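You operate a simulated robot arm through the tools that you are given. There is no shell and no other tool. Be economical: measure what you need, move in short steps, check, and stop when the job is done.

You are at the controls of a simulated robot arm. One attempt, no reset.

Task
Measure tube 57 and put it in the tray that fits its length.
Fine: use the length gauge, switched on; draw its small yellow slider back to OPEN and switch off again.

The check looks at the end state, three seconds after you hand in, the way a careful person would. Anything else that was tipped, shoved, dropped, spilled or broken makes it a failure.

Robot
A 7-joint arm with a two-finger parallel gripper, fixed in place. Base frame: the origin is at the foot of the arm, x ahead of it, y to its left, z up; the work surface is at about z = 0.82. Units: m, degrees, N and s.
With the tool pointing down near the work surface it reaches from about 0.3 to 0.7 m from the base axis. Its first joint turns from -66.0 to 66.0 degrees. Payload 1.57 kg.
Tool frame: the origin (TCP) lies between the finger pads and is the grasp point; the fingertips stand 0.03 m ahead of it; z points along the fingers, y is the line along which they close. The gripper opens to 0.11 m. The fingers are 0.024 m wide and 0.012 m thick; the gripper's body (0.048 by 0.112 m) begins 0.078 m behind the TCP.
Orientation is that of the tool frame in the base frame, as a unit quaternion [w, x, y, z]. With the fingers straight down and closing along the base's y, the tool's x points along the base's -x, its y along +y and its z along -z.

Tools
- The arm moves only by the tool nudge_tool. Its argument "moves" is text: rows parted by semicolons, each of 7 numbers parted by spaces: the shift along the tool's x, y, z in mm, then the turn, a rotation vector about the tool's x, y, z in degrees, then the closure in counts, from 0 (fully open) to 255 (shut). In form: x y z wx wy wz fingers; .... A call has 1 to 10 rows; each row is the pose to reach, as a shift and turn from the pose commanded when the call began, along the tool's axes at that moment. Rows are played at 5 a second. More than 0.05 m and 8.6 degrees between two rows, or a gripper value outside its range, and nothing of the call is played. Where a pose cannot be reached the arm comes as near as it can. A force on the tool above 70 N (or 10 N above the force at the start of the call, whichever is more), or a blocked arm, ends the call early, and 0.2 s more pass. The fingers move at their own pace (about 0.108 m/s each) and stop on an object; they squeeze with about 33 N. The grip force told is the motor's: it shows also when the fingers shut on nothing. Time passes only in rows, and 0.2 s behind the last, so rows that repeat a pose let the fingers close. The reply holds the time, the measured pose of the TCP, the force on the tool along the base axes, the opening and the grip force, in the units named above and with some noise, with the torque about the TCP (base axes, N m) and any sound that the robot's microphone picked up.
- Cameras (640 x 400 px; columns grow to the right, rows downward): "scene" is fixed at [0.1517, -0.3882, 1.3933]; the picture's right is [0.85, -0.52, 0.00], its down [-0.35, -0.58, -0.73] and it looks along [0.38, 0.63, -0.68] (base axes); focal length 316 px, centre (320, 200). "wrist" rides on the gripper at [0.07, 0.016, -0.141] in the tool frame; the picture's right is [-0.23, 0.97, 0.00], its down [-0.86, -0.20, -0.48] and it looks along [-0.47, -0.11, 0.88] (tool axes); focal length 222 px, centre (320, 200). There is no depth. A picture from a camera that has moved, and an enlarged one, comes with that camera's place and axes in the base frame and with its lens.
- snapshot(camera): a new picture of that camera. The clock stands still meanwhile.
- zoom(camera, box): a new picture of the part [left, top, right, bottom] of that camera's present view, enlarged. The clock stands still meanwhile.
- hand_in(): hands the job in; it is judged then, once.

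Work in short steps. Places have to be worked out from the pictures, the camera data and where the tool is seen: move nearer, look again, correct. Check each grasp and each placing, and mend what went wrong. You have 120 turns and 64 pictures in all, those below and enlarged ones among them. Open the gripper and draw the arm clear of the work before you hand the job in, unless the task says otherwise; then end with one line.

The tools are called after "Emit:" as name(argument=value, ...) on one line, values as JSON. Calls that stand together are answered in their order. nudge_tool: Moves the arm, as the interface text tells. Its arguments: {"type":"object","properties":{"moves":{"type":"string"}},"required":["moves"]} The other tools are called the same way: snapshot (camera) takes a picture; zoom (camera, box) takes an enlarged picture of a part of a camera's view; hand_in () hands the job in.

At the start:

```text
time_s: 0.0
tcp_pos: [0.4128, -0.0582, 1.1008]
tool_rot: [0.0, 0.0, 1.0, 0.0]
ft_force: [1.3, 0.2, 0.4]
wrist_torque: [0.01, 0.03, 0.01]
grip_width: 0.1099
grip_force: 0.0
```

scene: 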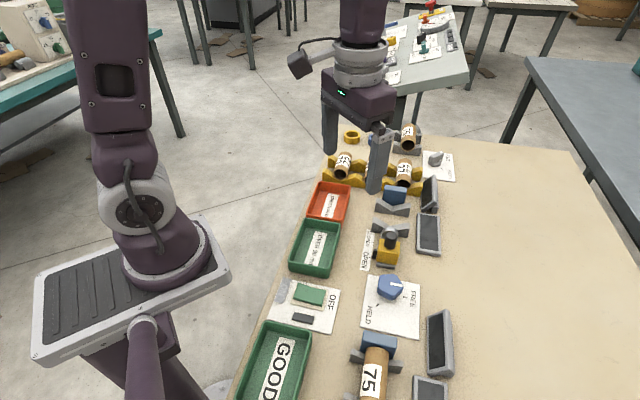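
wrist: 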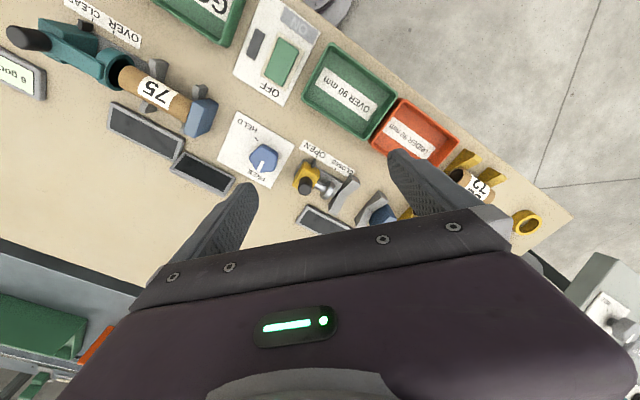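

The scene is crowded, so I'll enlarge the far end with the tubes and the gauge area.

Emit:
zoom(camera="scene", box=[300, 110, 480, 222])

Emit:
zoom(camera="scene", box=[230, 200, 480, 400])

Emit:
zoom(camera="wrist", box=[200, 40, 560, 265])

```text
3.56 times, centred on (390, 166) of scene
camera zoom: at [0.1517, -0.3882, 1.3933], right [0.85, -0.52, 0.0], down [-0.35, -0.58, -0.73], along [0.38, 0.63, -0.68], focal length 1125 px, centre (71, 321)
```

zoom: 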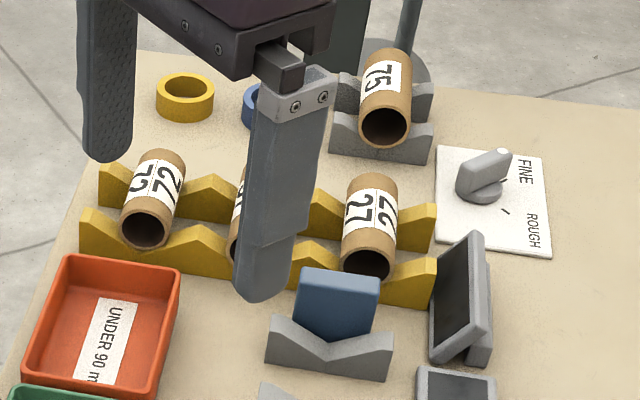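

```text
2.00 times, centred on (355, 300) of scene
camera zoom: at [0.1517, -0.3882, 1.3933], right [0.85, -0.52, 0.0], down [-0.35, -0.58, -0.73], along [0.38, 0.63, -0.68], focal length 633 px, centre (250, 0)
```

zoom: 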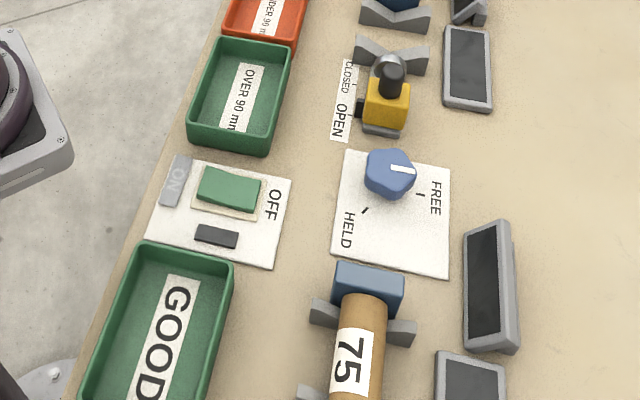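

```text
1.78 times, centred on (380, 152) of wrist
camera zoom: at [0.343, -0.0422, 1.2415], right [0.23, 0.97, 0.0], down [0.86, -0.2, 0.48], along [0.47, -0.11, -0.88], focal length 395 px, centre (213, 284)
```

zoom: 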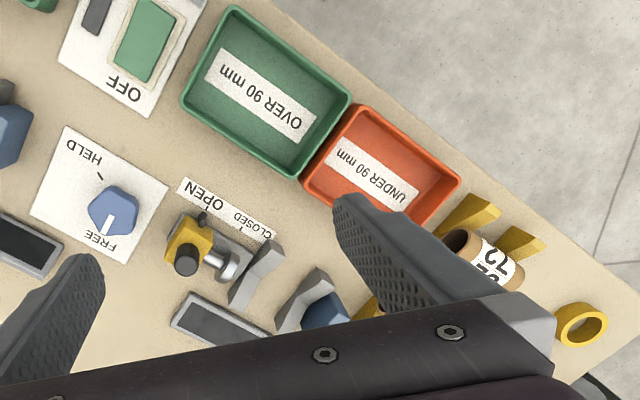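

I can't see the middle tube. I'll move high up over the rack so the wrist camera can see the tubes.

Emit:
nudge_tool(moves="-10 45 0 0 0 0 0; -20 90 0 0 0 0 0; -30 135 0 0 0 0 0; -40 180 0 0 0 0 0; -40 180 0 0 0 0 0")

Emit:
snapshot(camera="wrist")

Emit:
snapshot(camera="scene")

```text
time_s: 1.2
tcp_pos: [0.4525, 0.1204, 1.1038]
tool_rot: [0.0, 0.0, 1.0, 0.0]
ft_force: [0.3, 1.6, -0.7]
wrist_torque: [0.0, 0.0, 0.02]
grip_width: 0.11
grip_force: 0.0
```

```text
58 pictures are left
camera wrist: at [0.3828, 0.1364, 1.2442], right [0.23, 0.97, 0.0], down [0.86, -0.2, 0.48], along [0.47, -0.11, -0.88], focal length 222 px, centre (320, 200)
```

wrist: 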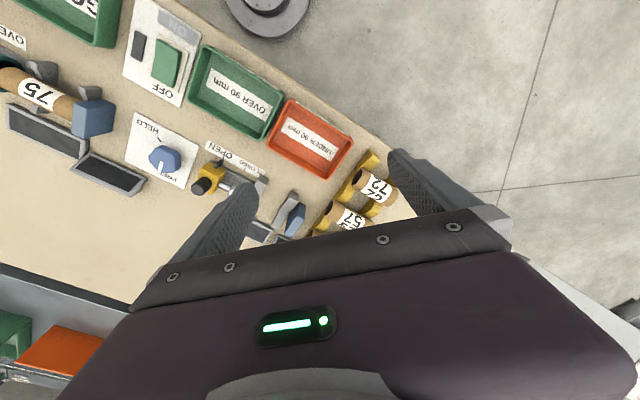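

```text
57 pictures are left
```

scene: 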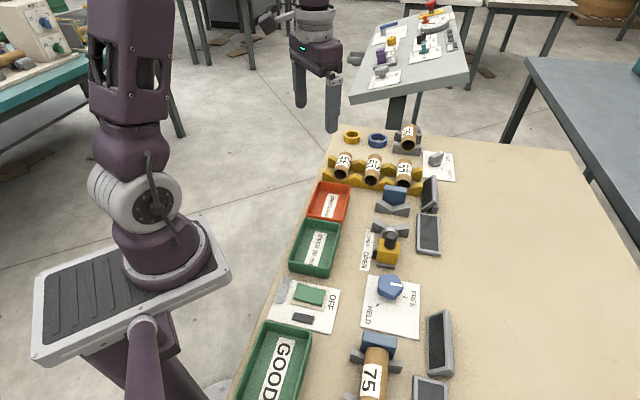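

Middle tube looks like 57. I'll enlarge both regions, now unobstructed, from the scene camera.

Emit:
zoom(camera="scene", box=[315, 115, 475, 215])

Emit:
zoom(camera="scene", box=[340, 180, 468, 260])

Emit:
zoom(camera="scene", box=[260, 240, 452, 360])

```text
4.00 times, centred on (395, 165) of scene
camera zoom: at [0.1517, -0.3882, 1.3933], right [0.85, -0.52, 0.0], down [-0.35, -0.58, -0.73], along [0.38, 0.63, -0.68], focal length 1265 px, centre (20, 340)
```

zoom: 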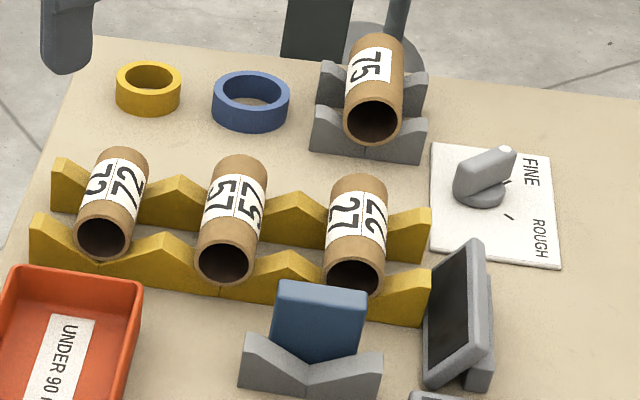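

```text
5.00 times, centred on (404, 220) of scene
camera zoom: at [0.1517, -0.3882, 1.3933], right [0.85, -0.52, 0.0], down [-0.35, -0.58, -0.73], along [0.38, 0.63, -0.68], focal length 1582 px, centre (-100, 100)
```

zoom: 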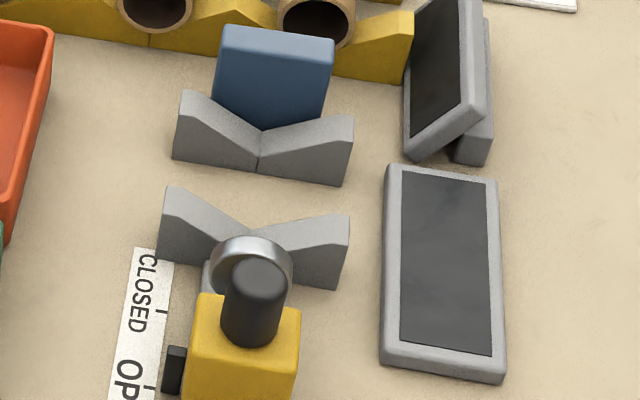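

```text
3.33 times, centred on (356, 300) of scene
camera zoom: at [0.1517, -0.3882, 1.3933], right [0.85, -0.52, 0.0], down [-0.35, -0.58, -0.73], along [0.38, 0.63, -0.68], focal length 1054 px, centre (200, -133)
```

zoom: 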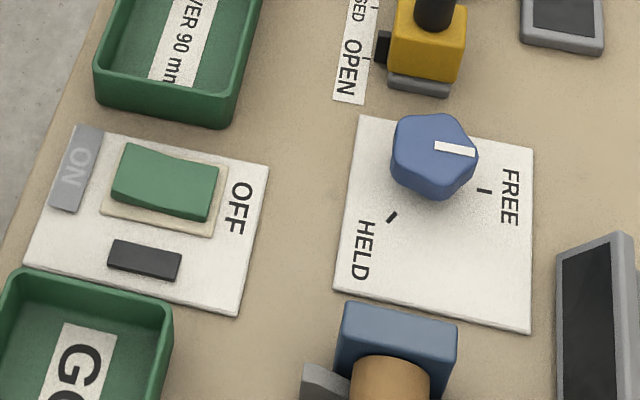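

Tube 57 is the middle one in the yellow rack, at roughly (0.64, 0.14), with its axis about 45° in the base frame. The gauge is at the OPEN setting, its knob is on FREE and the switch is OFF. I'll rotate the hand to that direction and move over tube 57 to look.

Emit:
nudge_tool(moves="-20 -3 10 0 0 -7.5 0; -45 -6 20 0 0 -15 0; -70 -10 40 0 0 -22.5 0; -95 -14 60 0 0 -30 0; -120 -18 80 0 0 -37.5 0; -140 -20 100 0 0 -45 0; -140 -20 100 0 0 -45 0; -140 -20 100 0 0 -45 0")

Emit:
snapshot(camera="wrist")

```text
time_s: 3.0
tcp_pos: [0.5918, 0.1031, 1.0004]
tool_rot: [0.0, -0.384, 0.923, 0.0]
ft_force: [-0.7, -0.8, 0.6]
wrist_torque: [0.03, 0.0, -0.01]
grip_width: 0.1098
grip_force: 0.1
```

```text
53 pictures are left
camera wrist: at [0.532, 0.0634, 1.1413], right [-0.53, 0.85, 0.0], down [0.75, 0.46, 0.48], along [0.41, 0.25, -0.88], focal length 222 px, centre (320, 200)
```

wrist: 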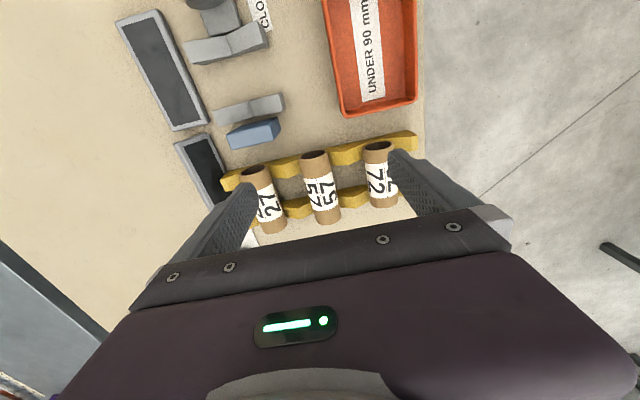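

Good view. I'll enlarge it to measure the tube and rack.

Emit:
zoom(camera="wrist", box=[200, 110, 440, 260])

Emit:
zoom(camera="wrist", box=[110, 0, 350, 150])

```text
2.67 times, centred on (320, 185) of wrist
camera zoom: at [0.532, 0.0634, 1.1413], right [-0.53, 0.85, 0.0], down [0.75, 0.46, 0.48], along [0.41, 0.25, -0.88], focal length 592 px, centre (320, 240)
```

zoom: 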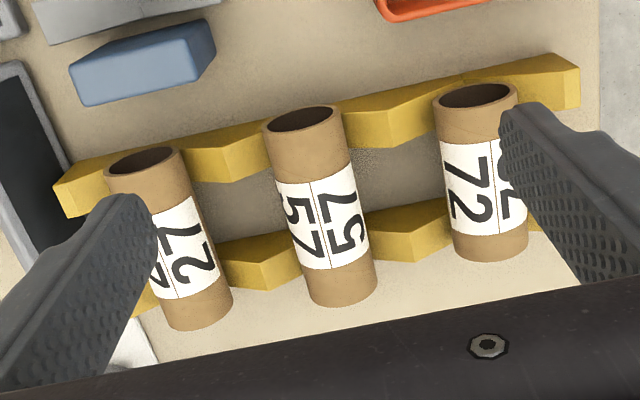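

```text
2.67 times, centred on (230, 75) of wrist
camera zoom: at [0.532, 0.0634, 1.1413], right [-0.53, 0.85, 0.0], down [0.75, 0.46, 0.48], along [0.41, 0.25, -0.88], focal length 592 px, centre (560, 533)
```

zoom: 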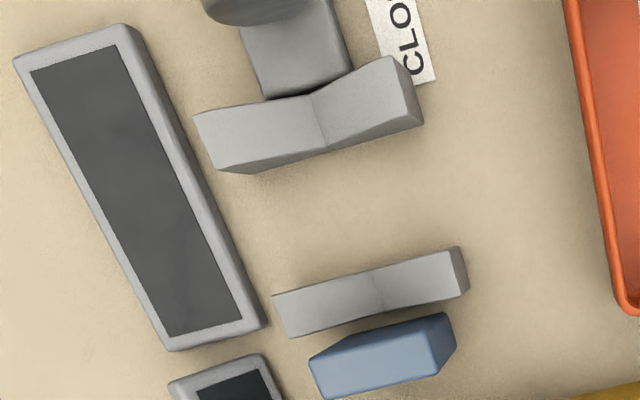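

Tube 57 is about 36 mm in diameter. Its centre is near (0.643, 0.133), with the axis at z≈0.856 and the walls ~85 mm apart between tubes. Before grasping, I'll move back over the gauge, knob and switch for a close look.

Emit:
nudge_tool(moves="45 0 0 0 0 0 0; 90 0 0 0 0 0 0; 135 0 0 0 0 0 0; 170 0 0 0 0 0 0; 170 0 0 0 0 0 0; 170 0 0 0 0 0 0")

Emit:
snapshot(camera="wrist")

Emit:
zoom(camera="wrist", box=[180, 60, 420, 210])

```text
time_s: 4.4
tcp_pos: [0.4704, -0.0189, 1.0013]
tool_rot: [0.0, -0.383, 0.924, -0.001]
ft_force: [-0.3, 0.3, -0.4]
wrist_torque: [-0.04, 0.01, -0.02]
grip_width: 0.11
grip_force: 0.1
```

```text
50 pictures are left
camera wrist: at [0.4101, -0.058, 1.1424], right [-0.53, 0.85, 0.0], down [0.75, 0.46, 0.48], along [0.41, 0.25, -0.88], focal length 222 px, centre (320, 200)
```

wrist: 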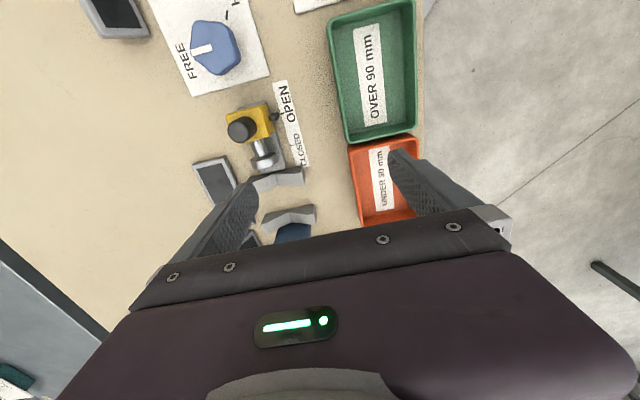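

```text
2.67 times, centred on (300, 135) of wrist
camera zoom: at [0.4101, -0.058, 1.1424], right [-0.53, 0.85, 0.0], down [0.75, 0.46, 0.48], along [0.41, 0.25, -0.88], focal length 592 px, centre (373, 373)
```

zoom: 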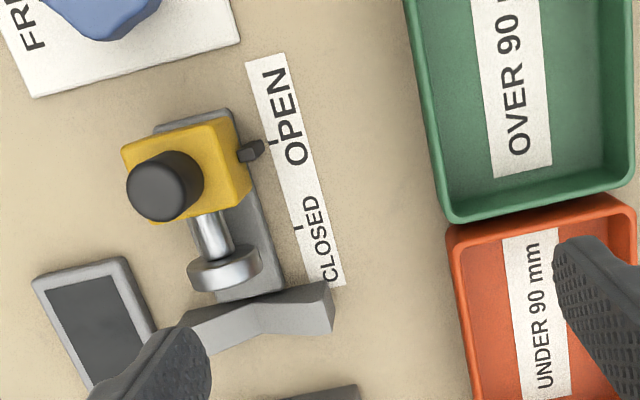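

The slider's pointer tab sits at OPEN. Next I'll go on to the switch.

Emit:
nudge_tool(moves="40 10 0 0 0 0 0; 80 20 0 0 0 0 0; 110 30 0 0 0 0 0; 110 30 0 0 0 0 0; 110 30 0 0 0 0 0")

Emit:
snapshot(camera="wrist")

```text
time_s: 5.6
tcp_pos: [0.3723, -0.0753, 1.0002]
tool_rot: [0.0, -0.383, 0.924, 0.0]
ft_force: [0.8, -0.3, -0.2]
wrist_torque: [0.01, -0.01, 0.0]
grip_width: 0.1098
grip_force: 0.1
```

```text
48 pictures are left
camera wrist: at [0.3115, -0.1138, 1.1416], right [-0.53, 0.85, 0.0], down [0.75, 0.46, 0.48], along [0.41, 0.25, -0.88], focal length 222 px, centre (320, 200)
```

wrist: 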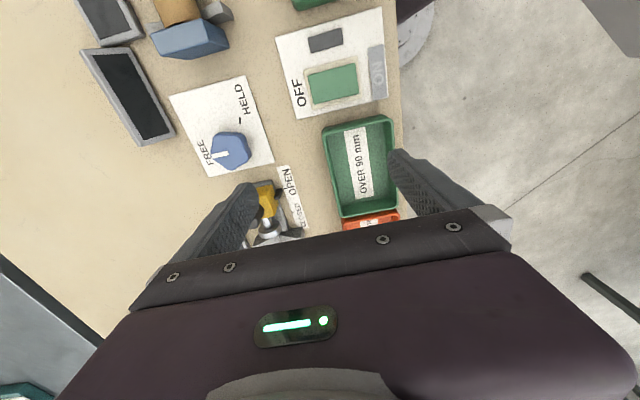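

The rocker is near (0.307, −0.098) and its ON end is toward (0.293, −0.083). I'll enlarge it before pressing.

Emit:
zoom(camera="wrist", box=[260, 10, 420, 110])

```text
4.00 times, centred on (340, 60) of wrist
camera zoom: at [0.3115, -0.1138, 1.1416], right [-0.53, 0.85, 0.0], down [0.75, 0.46, 0.48], along [0.41, 0.25, -0.88], focal length 888 px, centre (240, 760)
```

zoom: 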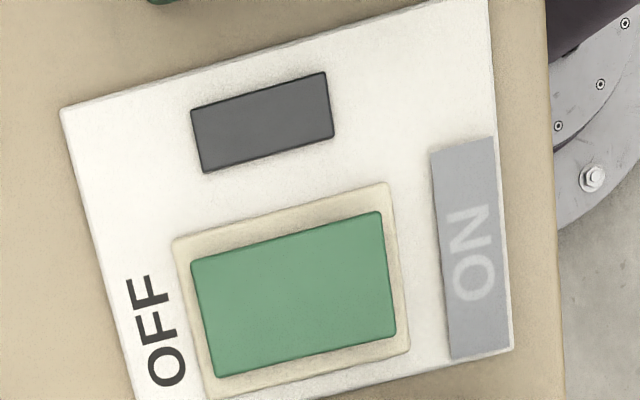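

I'll close the fingers and move above the ON end of the rocker, to z≈0.90.

Emit:
nudge_tool(moves="30 25 0 0 0 0 255; 60 49 0 0 0 0 255; 60 49 40 0 0 0 255; 60 49 80 0 0 0 255; 60 49 100 0 0 0 255; 60 49 100 0 0 0 255; 60 49 100 0 0 0 255")

Emit:
snapshot(camera="wrist")

```text
time_s: 7.2
tcp_pos: [0.298, -0.0806, 0.9001]
tool_rot: [0.001, -0.382, 0.924, 0.001]
ft_force: [-0.7, -0.5, -0.1]
wrist_torque: [-0.02, -0.04, 0.03]
grip_width: 0.0
grip_force: 20.8
out of reach, approached as far as the arm can: row 2
```

```text
46 pictures are left
camera wrist: at [0.2363, -0.1194, 1.0414], right [-0.53, 0.85, 0.0], down [0.75, 0.46, 0.48], along [0.41, 0.25, -0.88], focal length 222 px, centre (320, 200)
```

wrist: 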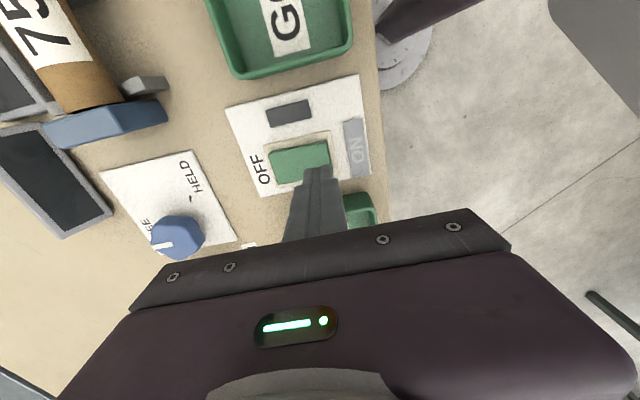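

The tip hovers near the ON end, slightly past its far edge. I'll zoom in to check before pressing.

Emit:
zoom(camera="wrist", box=[230, 90, 390, 190])

```text
4.00 times, centred on (310, 140) of wrist
camera zoom: at [0.2363, -0.1194, 1.0414], right [-0.53, 0.85, 0.0], down [0.75, 0.46, 0.48], along [0.41, 0.25, -0.88], focal length 888 px, centre (360, 440)
```

zoom: 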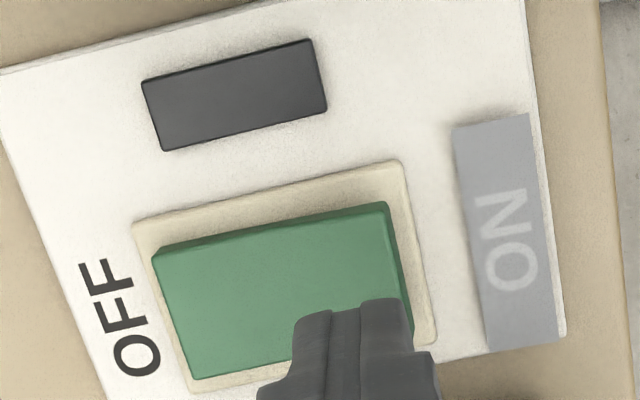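

The ON side is raised, so the switch is OFF. I'll shift ~9 mm toward the rocker's centre line and lower in small steps.

Emit:
nudge_tool(moves="9 0 0 0 0 0 255; 9 0 15 0 0 0 255; 9 0 22 0 0 0 255; 9 0 26 0 0 0 255; 9 0 26 0 0 0 255")

```text
time_s: 8.4
tcp_pos: [0.2913, -0.09, 0.8755]
tool_rot: [0.0, -0.382, 0.924, 0.0]
ft_force: [0.4, -0.1, 0.8]
wrist_torque: [-0.01, 0.04, 0.01]
grip_width: 0.0
grip_force: 21.2
```

There's no contact yet, with the tip at z≈0.845. I'll go down a few millimetres more.

Emit:
nudge_tool(moves="0 0 3 0 0 0 255; 0 0 6 0 0 0 255; 0 0 8 0 0 0 255")

Emit:
zoom(camera="wrist", box=[230, 80, 390, 180])

```text
time_s: 9.2
tcp_pos: [0.29, -0.0897, 0.8673]
tool_rot: [0.0, -0.382, 0.924, -0.003]
ft_force: [-3.2, 0.3, 30.4]
wrist_torque: [-0.12, -0.18, -0.01]
grip_width: 0.0
grip_force: 21.3
heard: click
stopped in row 3: the force on the tool passed its limit at 87 N (the readings are from after the stop); the commanded pose is now the measured one
```

```text
4.00 times, centred on (310, 130) of wrist
camera zoom: at [0.2287, -0.1274, 1.0088], right [-0.53, 0.85, 0.0], down [0.74, 0.46, 0.48], along [0.41, 0.25, -0.88], focal length 888 px, centre (360, 480)
```

zoom: 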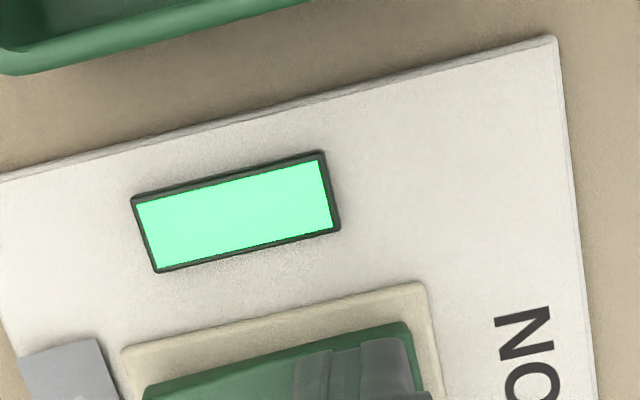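

The switch clicked and the green lamp is on. I'll rise and travel to above tube 57 with the fingers partly open.

Emit:
nudge_tool(moves="0 0 -45 0 0 0 255; 0 0 -90 0 0 0 255; 0 0 -130 0 0 0 200; -40 -10 -130 0 0 0 70; -85 -20 -130 0 0 0 70; -130 -30 -130 0 0 0 70; -175 -40 -130 0 0 0 70; -220 -50 -130 0 0 0 70")

Emit:
snapshot(camera="scene")

```text
time_s: 11.0
tcp_pos: [0.4786, 0.0306, 1.0002]
tool_rot: [0.001, -0.382, 0.924, -0.002]
ft_force: [-0.1, 0.8, -0.1]
wrist_torque: [0.03, 0.01, 0.0]
grip_width: 0.0797
grip_force: 0.0
```

```text
43 pictures are left
```

scene: 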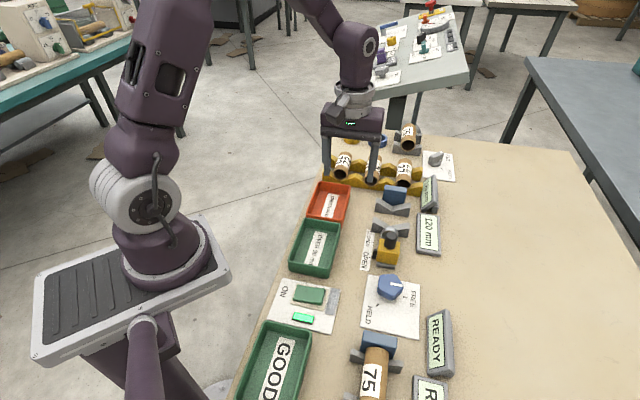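

The displays are live, and the gauge shows 120 mm while open. I'll continue to above tube 57, at z≈0.95.

Emit:
nudge_tool(moves="-45 -11 0 0 0 0 70; -90 -22 0 0 0 0 70; -135 -33 0 0 0 0 70; -180 -43 0 0 0 0 70; -187 -44 25 0 0 0 70; -187 -44 50 0 0 0 70; -187 -44 50 0 0 0 70; -187 -44 50 0 0 0 70")

Emit:
snapshot(camera="wrist")

Emit:
zoom(camera="wrist", box=[220, 110, 420, 235])

```text
time_s: 12.8
tcp_pos: [0.6451, 0.1304, 0.9502]
tool_rot: [0.001, -0.383, 0.924, -0.002]
ft_force: [-0.7, 0.1, 0.0]
wrist_torque: [0.03, 0.01, 0.02]
grip_width: 0.0798
grip_force: 0.1
```

```text
42 pictures are left
camera wrist: at [0.5842, 0.093, 1.0918], right [-0.53, 0.85, 0.0], down [0.74, 0.46, 0.48], along [0.41, 0.25, -0.88], focal length 222 px, centre (320, 200)
```

wrist: 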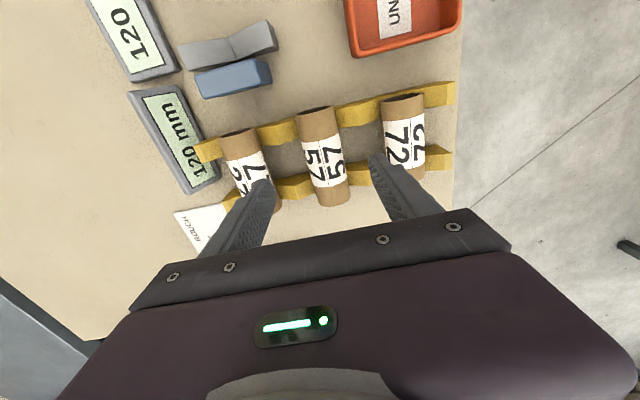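

```text
3.20 times, centred on (320, 172) of wrist
camera zoom: at [0.5842, 0.093, 1.0918], right [-0.53, 0.85, 0.0], down [0.74, 0.46, 0.48], along [0.41, 0.25, -0.88], focal length 711 px, centre (320, 288)
```

zoom: 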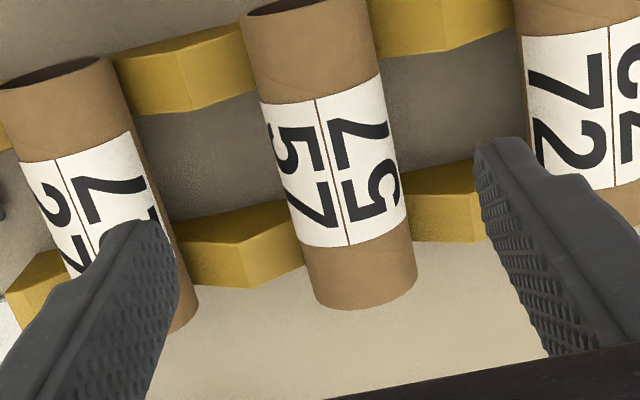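

My hand is aligned with tube 57 within about 3.5 mm sideways, and the fingers will drop between the rack walls. I'll shift 3.5 mm in y and descend.

Emit:
nudge_tool(moves="0 3.5 0 0 0 0 70; 0 3.5 30 0 0 0 70; 0 3.5 55 0 0 0 70; 0 3.5 72 0 0 0 70; 0 3.5 84 0 0 0 70; 0 3.5 84 0 0 0 70")

Emit:
zoom(camera="wrist", box=[200, 110, 440, 260])

```text
time_s: 14.2
tcp_pos: [0.6422, 0.1327, 0.8631]
tool_rot: [0.001, -0.383, 0.924, -0.003]
ft_force: [-0.3, 0.0, 0.3]
wrist_torque: [0.03, 0.0, 0.02]
grip_width: 0.0796
grip_force: 0.0
```

```text
2.67 times, centred on (320, 185) of wrist
camera zoom: at [0.5814, 0.0953, 1.005], right [-0.53, 0.85, 0.0], down [0.74, 0.46, 0.48], along [0.41, 0.25, -0.88], focal length 592 px, centre (320, 240)
```

zoom: 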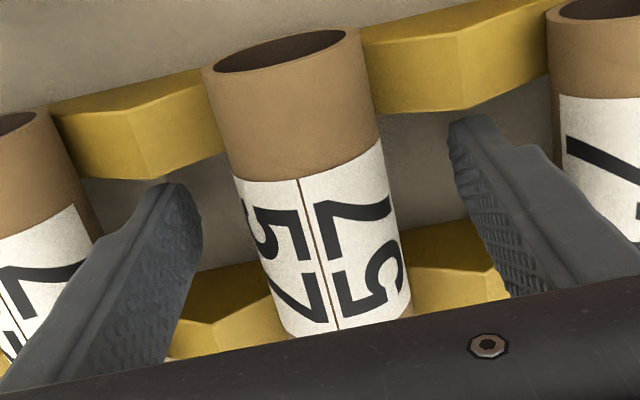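

The fingers straddle the tube between the walls, nearly centred. I'll close on it.

Emit:
nudge_tool(moves="0 0 0 0 0 0 140; 0 0 0 0 0 0 190; 0 0 0 0 0 0 190; 0 0 0 0 0 0 190")

```text
time_s: 15.2
tcp_pos: [0.6432, 0.1333, 0.8645]
tool_rot: [0.001, -0.383, 0.924, -0.003]
ft_force: [-0.3, 0.0, -0.2]
wrist_torque: [0.0, 0.0, 0.0]
grip_width: 0.0382
grip_force: 33.0
```

I have a grip at 38 mm. I'll lift it straight up, then move toward above the gauge cradle.

Emit:
nudge_tool(moves="0 0 -20 0 0 0 190; 0 0 -60 0 0 0 190; 0 0 -100 0 0 0 190; 0 0 -135 0 0 0 190; 45 -18 -135 0 0 0 190; 90 -36 -135 0 0 0 190; 130 -50 -135 0 0 0 190; 150 -61 -135 0 0 0 190; 150 -61 -135 0 0 0 190")

Emit:
snapshot(camera="wrist")

Emit:
snapshot(camera="scene")

```text
time_s: 17.2
tcp_pos: [0.5808, -0.0137, 1.0024]
tool_rot: [0.001, -0.382, 0.924, -0.002]
ft_force: [-0.5, 0.6, -0.5]
wrist_torque: [-0.05, -0.02, -0.01]
grip_width: 0.0383
grip_force: 32.6
```

```text
39 pictures are left
camera wrist: at [0.5189, -0.0532, 1.1418], right [-0.53, 0.85, 0.0], down [0.74, 0.46, 0.48], along [0.41, 0.25, -0.88], focal length 222 px, centre (320, 200)
```

wrist: 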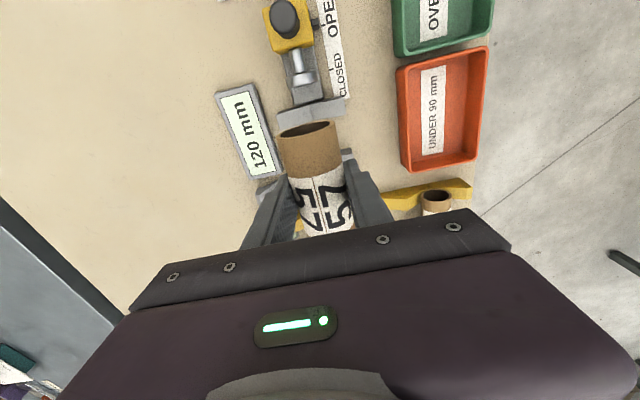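

```text
38 pictures are left
```

scene: 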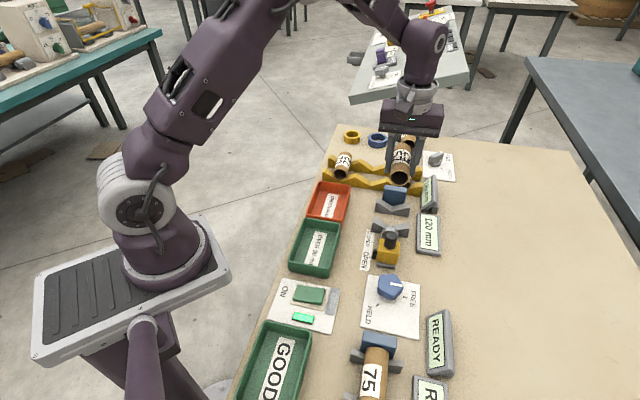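

The tube hangs level above the gauge. I'll zoom the scene camera on the cradle to fix the stop position and the displays.

Emit:
zoom(camera="scene", box=[360, 175, 456, 235])

```text
6.67 times, centred on (408, 205) of scene
camera zoom: at [0.1517, -0.3882, 1.3933], right [0.85, -0.52, 0.0], down [-0.35, -0.58, -0.73], along [0.38, 0.63, -0.68], focal length 2109 px, centre (-267, 167)
```

zoom: 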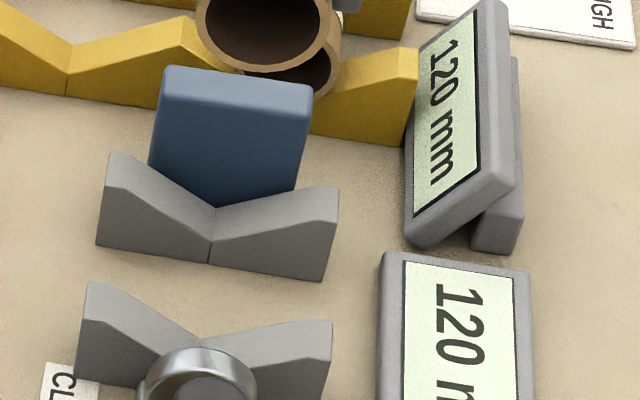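

Stop face is at about s=0.448 along the gauge axis (s = distance along the 45° direction), and the tube's far end is about 52 mm ahead of the TCP. I'll move the TCP to s≈0.391 and lower to z≈0.93, staying above the stop top, then check.

Emit:
nudge_tool(moves="5 -1 20 0 0 0 190; 10 -1.5 45 0 0 0 190; 10 -1.5 70 0 0 0 190; 10 -1.5 70 0 0 0 190")

Emit:
zoom(camera="scene", box=[350, 150, 462, 220])

Emit:
snapshot(camera="wrist")

```text
time_s: 18.2
tcp_pos: [0.574, -0.023, 0.93]
tool_rot: [0.001, -0.383, 0.924, -0.003]
ft_force: [0.0, 0.2, -0.1]
wrist_torque: [0.01, 0.02, -0.02]
grip_width: 0.0385
grip_force: 33.3
```

```text
5.71 times, centred on (406, 185) of scene
camera zoom: at [0.1517, -0.3882, 1.3933], right [0.85, -0.52, 0.0], down [-0.35, -0.58, -0.73], along [0.38, 0.63, -0.68], focal length 1807 px, centre (-171, 286)
```

zoom: 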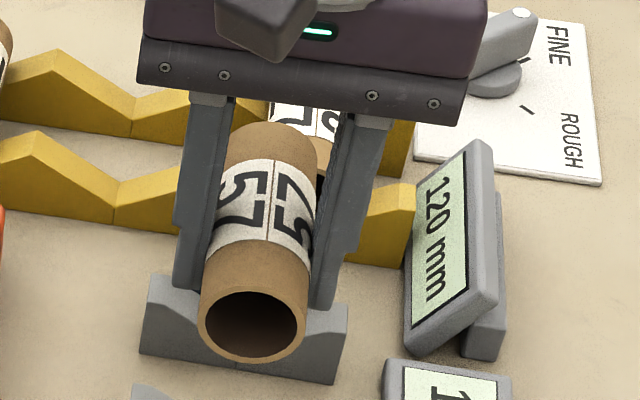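

```text
35 pictures are left
camera wrist: at [0.5123, -0.061, 1.0711], right [-0.53, 0.85, 0.0], down [0.74, 0.46, 0.48], along [0.41, 0.25, -0.88], focal length 222 px, centre (320, 200)
```

wrist: 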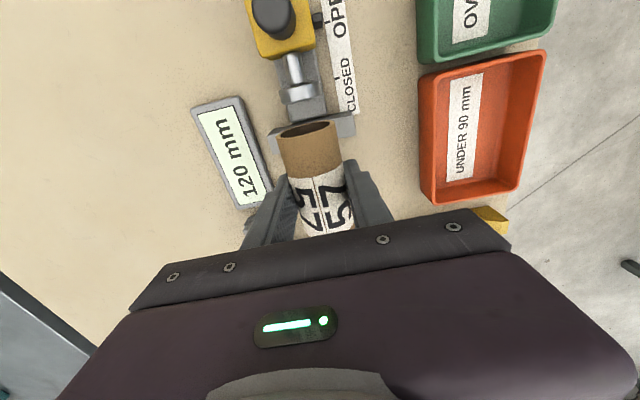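

The near end is at s≈0.344, as expected. I'll check lateral alignment with wall 1's notch and the anvil in the wrist view.

Emit:
zoom(camera="wrist", box=[230, 60, 390, 160])

```text
4.00 times, centred on (310, 110) of wrist
camera zoom: at [0.5123, -0.061, 1.0711], right [-0.53, 0.85, 0.0], down [0.74, 0.46, 0.48], along [0.41, 0.25, -0.88], focal length 888 px, centre (360, 560)
```

zoom: 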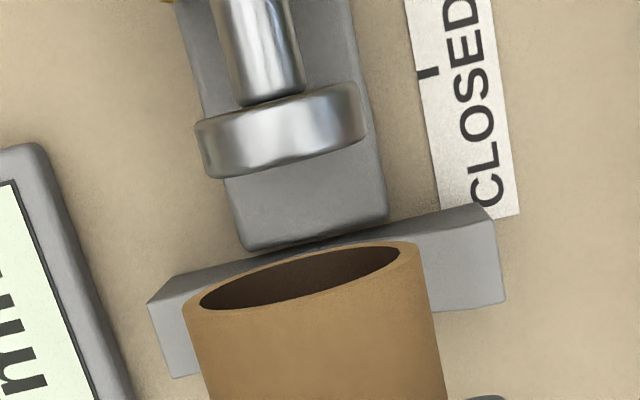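

Alignment is within ~3 mm laterally. I'll lower to just above seating, then feel for contact in small steps.

Emit:
nudge_tool(moves="0 -1 20 0 0 0 190; 0 -1 40 0 0 0 190; 0 -1 52 0 0 0 190; 0 -1 57 0 0 0 190; 0 -1 57 0 0 0 190")

Emit:
zoom(camera="scene", box=[350, 165, 462, 235])

```text
time_s: 19.4
tcp_pos: [0.5729, -0.0239, 0.8725]
tool_rot: [0.0, -0.383, 0.924, -0.003]
ft_force: [0.1, 0.2, -0.2]
wrist_torque: [-0.02, -0.02, -0.01]
grip_width: 0.0385
grip_force: 32.9
```

```text
5.71 times, centred on (406, 200) of scene
camera zoom: at [0.1517, -0.3882, 1.3933], right [0.85, -0.52, 0.0], down [-0.35, -0.58, -0.73], along [0.38, 0.63, -0.68], focal length 1807 px, centre (-171, 200)
```

zoom: 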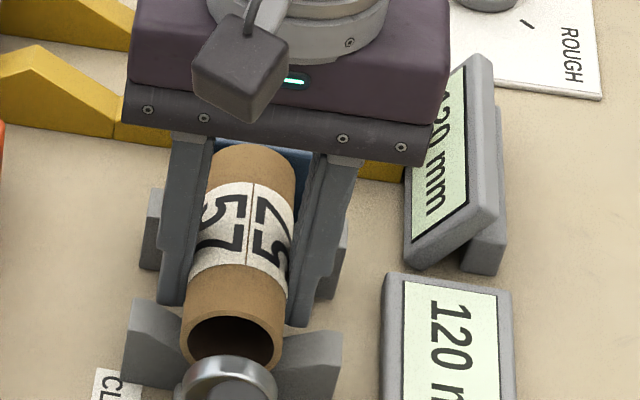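

No contact so far. The tube lies between the stop and the anvil and clears the displays. I'll feel downward a few mm at a time.

Emit:
nudge_tool(moves="0 0 2 0 0 0 190; 0 0 4 0 0 0 190; 0 0 6 0 0 0 190; 0 0 7 0 0 0 190")

```text
time_s: 20.4
tcp_pos: [0.5743, -0.024, 0.8661]
tool_rot: [0.0, -0.383, 0.924, -0.003]
ft_force: [-0.2, -1.1, 2.5]
wrist_torque: [0.05, -0.07, -0.01]
grip_width: 0.0382
grip_force: 32.9
```

There's a slight upward force of 2.5 N, so it's touching. One more mm to confirm.

Emit:
nudge_tool(moves="0 0 1 0 0 0 190; 0 0 1.5 0 0 0 190")

```text
time_s: 21.0
tcp_pos: [0.5744, -0.0236, 0.8649]
tool_rot: [0.002, -0.383, 0.924, -0.003]
ft_force: [0.9, -4.9, 16.8]
wrist_torque: [0.17, -0.01, -0.02]
grip_width: 0.0385
grip_force: 32.7
```

It's seated, with 17 N upward. I'll release gently and rise straight up.

Emit:
nudge_tool(moves="0 0 -1 0 0 0 150; 0 0 -1 0 0 0 93; 0 0 -1 0 0 0 93; 0 0 -30 0 0 0 93; 0 0 -70 0 0 0 93; 0 0 -110 0 0 0 93; 0 0 -110 0 0 0 93")

Emit:
zoom(camera="scene", box=[350, 175, 462, 245])

Emit:
zoom(camera="wrist", box=[200, 0, 440, 150])

```text
time_s: 22.6
tcp_pos: [0.5739, -0.0234, 0.9725]
tool_rot: [0.002, -0.382, 0.924, -0.002]
ft_force: [0.4, -0.3, -0.3]
wrist_torque: [0.01, 0.02, 0.01]
grip_width: 0.0702
grip_force: 0.0
```

```text
5.71 times, centred on (406, 210) of scene
camera zoom: at [0.1517, -0.3882, 1.3933], right [0.85, -0.52, 0.0], down [-0.35, -0.58, -0.73], along [0.38, 0.63, -0.68], focal length 1807 px, centre (-171, 143)
```

zoom: 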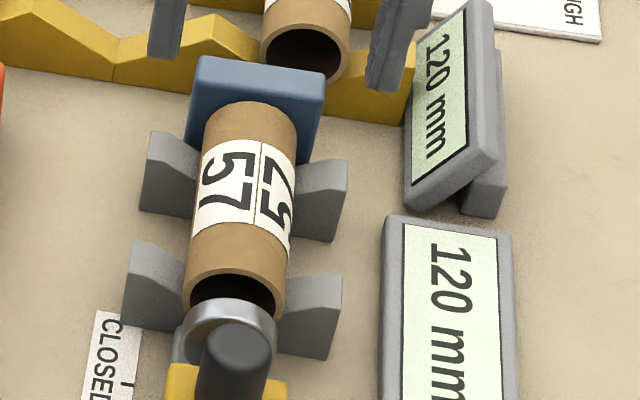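

```text
2.67 times, centred on (320, 75) of wrist
camera zoom: at [0.5127, -0.062, 1.1138], right [-0.53, 0.85, 0.0], down [0.74, 0.46, 0.48], along [0.41, 0.25, -0.88], focal length 592 px, centre (320, 533)
```

zoom: 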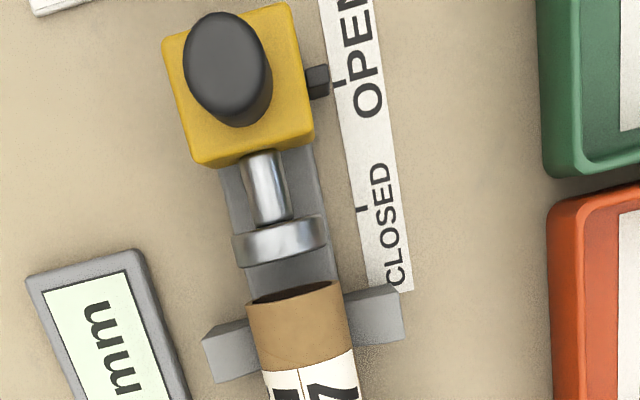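

The tube is seated well in both V-walls, and the slider's black post is at about (0.496, −0.104), top z≈0.90. I'll move above it.

Emit:
nudge_tool(moves="40 -1 0 0 0 0 93; 80 -2 0 0 0 0 93; 112 -2 0 0 0 0 93; 112 -2 20 0 0 0 93; 112 -2 20 0 0 0 93")

Emit:
snapshot(camera="wrist")

Emit:
zoom(camera="scene", box=[330, 200, 458, 280])

```text
time_s: 23.8
tcp_pos: [0.4953, -0.1028, 0.9527]
tool_rot: [0.001, -0.383, 0.924, -0.002]
ft_force: [-0.2, -0.7, 0.1]
wrist_torque: [0.0, 0.01, -0.02]
grip_width: 0.07
grip_force: 0.1
```

```text
30 pictures are left
camera wrist: at [0.4338, -0.142, 1.0944], right [-0.53, 0.85, 0.0], down [0.74, 0.47, 0.48], along [0.41, 0.25, -0.88], focal length 222 px, centre (320, 200)
```

wrist: 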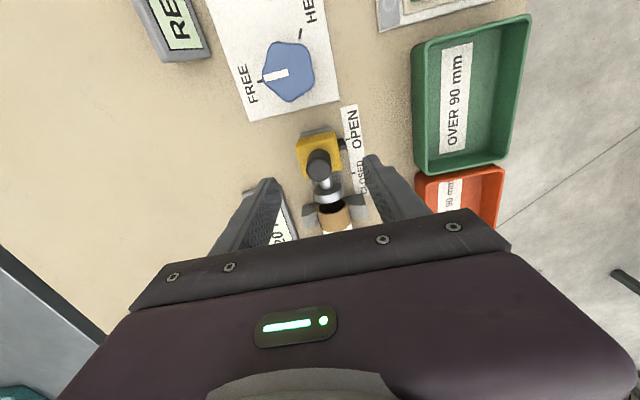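

```text
5.00 times, centred on (394, 240) of scene
camera zoom: at [0.1517, -0.3882, 1.3933], right [0.85, -0.52, 0.0], down [-0.35, -0.58, -0.73], along [0.38, 0.63, -0.68], focal length 1582 px, centre (-50, 0)
```

zoom: 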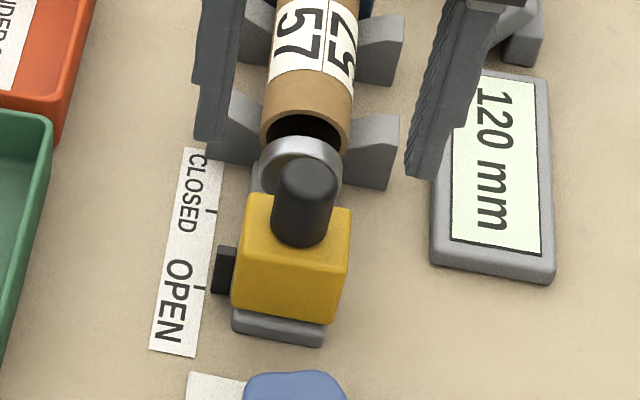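

The post is centred between the fingers. I'll lower so the tips reach down beside it (TCP z≈0.912) and close.

Emit:
nudge_tool(moves="3 0 15 0 0 0 93; 3 0 30 0 0 0 93; 3 0 40 0 0 0 93; 3 0 40 0 0 0 150; 3 0 40 0 0 0 215; 3 0 40 0 0 0 225; 3 0 40 0 0 0 225")

Emit:
zoom(camera="scene", box=[330, 200, 458, 280])

```text
time_s: 25.4
tcp_pos: [0.4939, -0.1058, 0.9146]
tool_rot: [0.001, -0.383, 0.924, -0.003]
ft_force: [6.9, -7.3, -6.9]
wrist_torque: [0.35, 0.04, -0.04]
grip_width: 0.0227
grip_force: 35.1
```

```text
5.00 times, centred on (394, 240) of scene
camera zoom: at [0.152, -0.3884, 1.3932], right [0.85, -0.52, 0.0], down [-0.35, -0.58, -0.74], along [0.38, 0.63, -0.68], focal length 1582 px, centre (-50, 0)
```

zoom: 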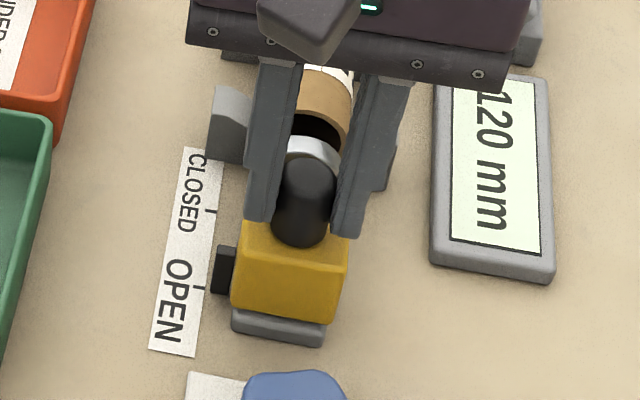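

The post is gripped, but the fingers are about 1 mm off-centre, giving ~10 N sideways. I'll correct that and push the slider toward the tube in small steps.

Emit:
nudge_tool(moves="0 -1 0 0 0 0 225; -3 -1 0 0 0 0 225; -6 -1 0 0 0 0 225; -9 -1 0 0 0 0 225; -12 -1 0 0 0 0 225; -12 -1 0 0 0 0 225")

```text
time_s: 26.8
tcp_pos: [0.502, -0.0981, 0.915]
tool_rot: [0.001, -0.382, 0.924, -0.002]
ft_force: [-2.1, -0.2, 12.8]
wrist_torque: [-0.35, 1.05, 0.03]
grip_width: 0.023
grip_force: 34.8
```

It's sliding freely with low resistance along the axis. I'll continue forward in smaller steps.

Emit:
nudge_tool(moves="-2 0 0 0 0 0 225; -4 0 0 0 0 0 225; -6 0 0 0 0 0 225; -6 0 0 0 0 0 225")

Emit:
zoom(camera="scene", box=[340, 170, 468, 250])

```text
time_s: 27.8
tcp_pos: [0.5067, -0.0947, 0.9126]
tool_rot: [0.001, -0.383, 0.924, -0.002]
ft_force: [-10.5, 9.4, 22.4]
wrist_torque: [0.38, 0.64, 0.04]
grip_width: 0.0224
grip_force: 35.0
```

```text
5.00 times, centred on (404, 210) of scene
camera zoom: at [0.1511, -0.3879, 1.3934], right [0.85, -0.52, 0.0], down [-0.35, -0.58, -0.74], along [0.38, 0.63, -0.68], focal length 1582 px, centre (-100, 150)
```

zoom: 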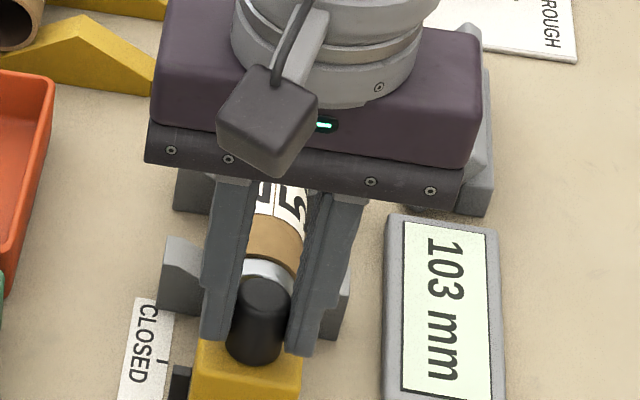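

The display reads 103 mm and isn't in contact yet. I'll relieve the side and vertical load a little and keep advancing.

Emit:
nudge_tool(moves="0 1 -1 0 0 0 225; -2 1 -1 0 0 0 225; -4 1 -1 0 0 0 225; -5 1 -1 0 0 0 225; -5 1 -1 0 0 0 225")

Emit:
zoom(camera="scene", box=[340, 170, 468, 250])

```text
time_s: 29.0
tcp_pos: [0.5084, -0.0924, 0.9149]
tool_rot: [-0.001, -0.381, 0.925, -0.002]
ft_force: [-13.7, -28.7, -13.0]
wrist_torque: [0.0, 0.85, 0.18]
grip_width: 0.0228
grip_force: 35.8
```

```text
5.00 times, centred on (404, 210) of scene
camera zoom: at [0.1516, -0.389, 1.393], right [0.85, -0.52, 0.0], down [-0.35, -0.58, -0.74], along [0.38, 0.63, -0.68], focal length 1582 px, centre (-100, 150)
```

zoom: 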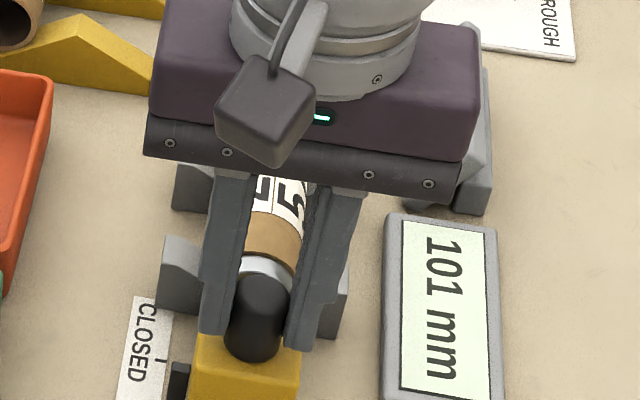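

The gauge reads 101 mm and the axial resistance has jumped to about 30 N, so the tube is clamped between anvil and stop. Its length is 101 mm, i.e. over 90. Now I'll draw the slider back toward OPEN.

Emit:
nudge_tool(moves="3 0 0 0 0 0 225; 7 0 0 0 0 0 225; 11 0 0 0 0 0 225; 15 -0.5 0 0 0 0 225; 19 -0.5 0 0 0 0 225; 22 -0.5 0 0 0 0 225; 23 -0.5 0 0 0 0 225; 23 -0.5 0 0 0 0 225")

Emit:
zoom(camera="scene", box=[330, 190, 458, 270])

```text
time_s: 30.8
tcp_pos: [0.4945, -0.1059, 0.9161]
tool_rot: [0.003, -0.383, 0.924, -0.003]
ft_force: [10.0, 15.6, 7.2]
wrist_torque: [0.35, 0.53, 0.13]
grip_width: 0.0225
grip_force: 35.4
```

```text
5.00 times, centred on (394, 230) of scene
camera zoom: at [0.1519, -0.3878, 1.3934], right [0.85, -0.52, 0.0], down [-0.35, -0.58, -0.73], along [0.38, 0.63, -0.68], focal length 1582 px, centre (-50, 50)
```

zoom: 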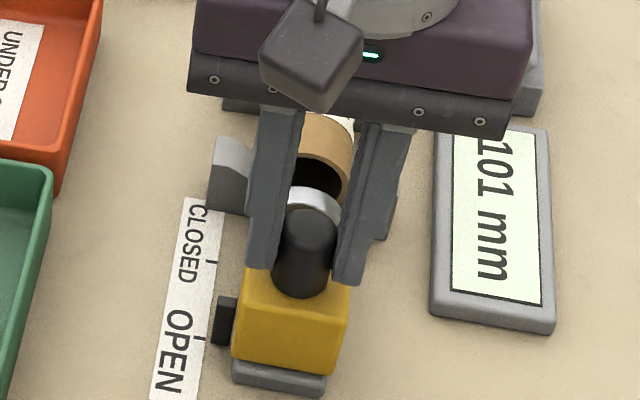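

The display has held 101 mm and the slider is back at its original OPEN position, against its end stop. I'll relieve the load, release the post and rise.

Emit:
nudge_tool(moves="-1 0 0 0 0 0 225; -1 0 0 0 0 0 150; -1 0 0 0 0 0 93; -1 0 -20 0 0 0 93; -1 0 -60 0 0 0 93; -1 0 -60 0 0 0 93")

Emit:
zoom(camera="scene", box=[330, 170, 490, 270])

```text
time_s: 32.2
tcp_pos: [0.4952, -0.1056, 0.9778]
tool_rot: [0.001, -0.382, 0.924, -0.001]
ft_force: [-0.1, -0.1, 0.2]
wrist_torque: [-0.01, -0.01, -0.01]
grip_width: 0.0698
grip_force: 0.1
```

```text
4.00 times, centred on (410, 220) of scene
camera zoom: at [0.1517, -0.3882, 1.3933], right [0.85, -0.52, 0.0], down [-0.35, -0.58, -0.73], along [0.38, 0.63, -0.68], focal length 1265 px, centre (-40, 120)
```

zoom: 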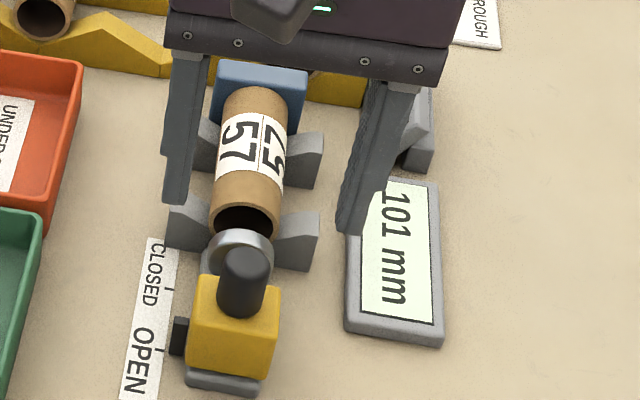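

Slider rests at OPEN and the reading is held at 101 mm. Next I'll go back over the tube at (0.579, −0.019) and descend around it.

Emit:
nudge_tool(moves="-40 1 0 0 0 0 80; -80 2 0 0 0 0 80; -120 2 0 0 0 0 80; -120 2 30 0 0 0 80; -120 2 60 0 0 0 80; -120 2 60 0 0 0 80")

Emit:
zoom(camera="wrist", box=[200, 90, 440, 240])

```text
time_s: 33.6
tcp_pos: [0.577, -0.0196, 0.9151]
tool_rot: [0.0, -0.383, 0.924, -0.003]
ft_force: [0.1, 1.1, -0.1]
wrist_torque: [-0.02, 0.02, -0.01]
grip_width: 0.0755
grip_force: 0.2
```

```text
2.67 times, centred on (320, 165) of wrist
camera zoom: at [0.5161, -0.0576, 1.0557], right [-0.53, 0.85, 0.0], down [0.74, 0.46, 0.48], along [0.41, 0.25, -0.88], focal length 592 px, centre (320, 293)
```

zoom: 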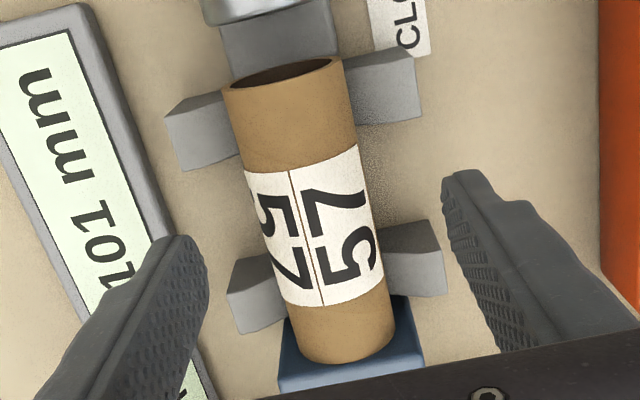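

The tube is ~3 mm left of centre and the display edge is close to the left finger. I'll narrow the opening to 60 mm, shift, descend and grip.

Emit:
nudge_tool(moves="2 -2.5 0 0 0 0 116; 2 -2.5 15 0 0 0 116; 2 -2.5 30 0 0 0 116; 2 -2.5 42 0 0 0 116; 2 -2.5 48 0 0 0 116; 2 -2.5 48 0 0 0 150; 2 -2.5 48 0 0 0 190; 2 -2.5 48 0 0 0 190; 2 -2.5 48 0 0 0 190")

```text
time_s: 35.6
tcp_pos: [0.5783, -0.0229, 0.8658]
tool_rot: [0.0, -0.382, 0.924, -0.002]
ft_force: [-0.3, -0.4, 1.1]
wrist_torque: [0.0, 0.02, -0.02]
grip_width: 0.0384
grip_force: 33.4
```

Gripped at 38 mm again. I'll lift clear and carry it above the green OVER 90 mm tray, centred near (0.377, 0.00).

Emit:
nudge_tool(moves="2 0 -10 0 0 0 190; 2 0 -50 0 0 0 190; 2 0 -95 0 0 0 190; 2 0 -135 0 0 0 190; 30 36 -135 0 0 0 190; 58 72 -135 0 0 0 190; 86 108 -135 0 0 0 190; 112 140 -135 0 0 0 190; 126 158 -135 0 0 0 190; 126 158 -135 0 0 0 190")

Emit:
snapshot(camera="wrist")

Emit:
snapshot(camera="scene")

```text
time_s: 37.8
tcp_pos: [0.3775, -0.0001, 1.0004]
tool_rot: [0.001, -0.382, 0.924, -0.002]
ft_force: [0.4, -0.2, -0.5]
wrist_torque: [0.04, 0.0, -0.01]
grip_width: 0.0384
grip_force: 32.8
```

```text
22 pictures are left
camera wrist: at [0.3166, -0.0374, 1.1413], right [-0.53, 0.85, 0.0], down [0.74, 0.46, 0.48], along [0.41, 0.25, -0.88], focal length 222 px, centre (320, 200)
```

wrist: 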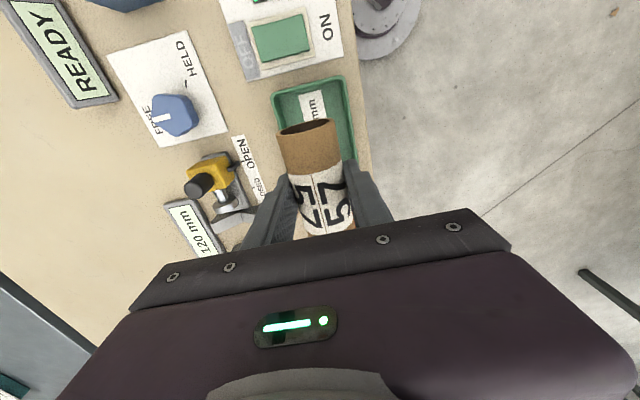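

```text
21 pictures are left
```

scene: 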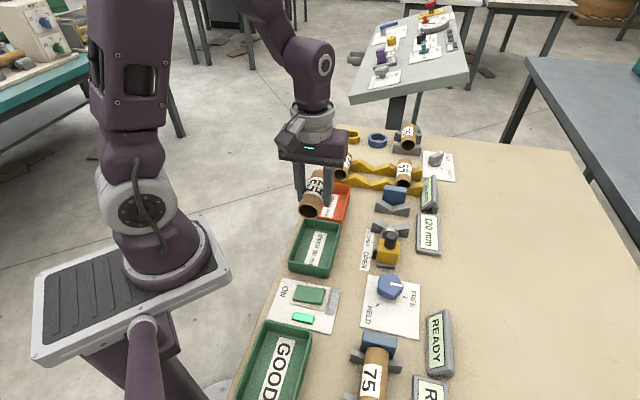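

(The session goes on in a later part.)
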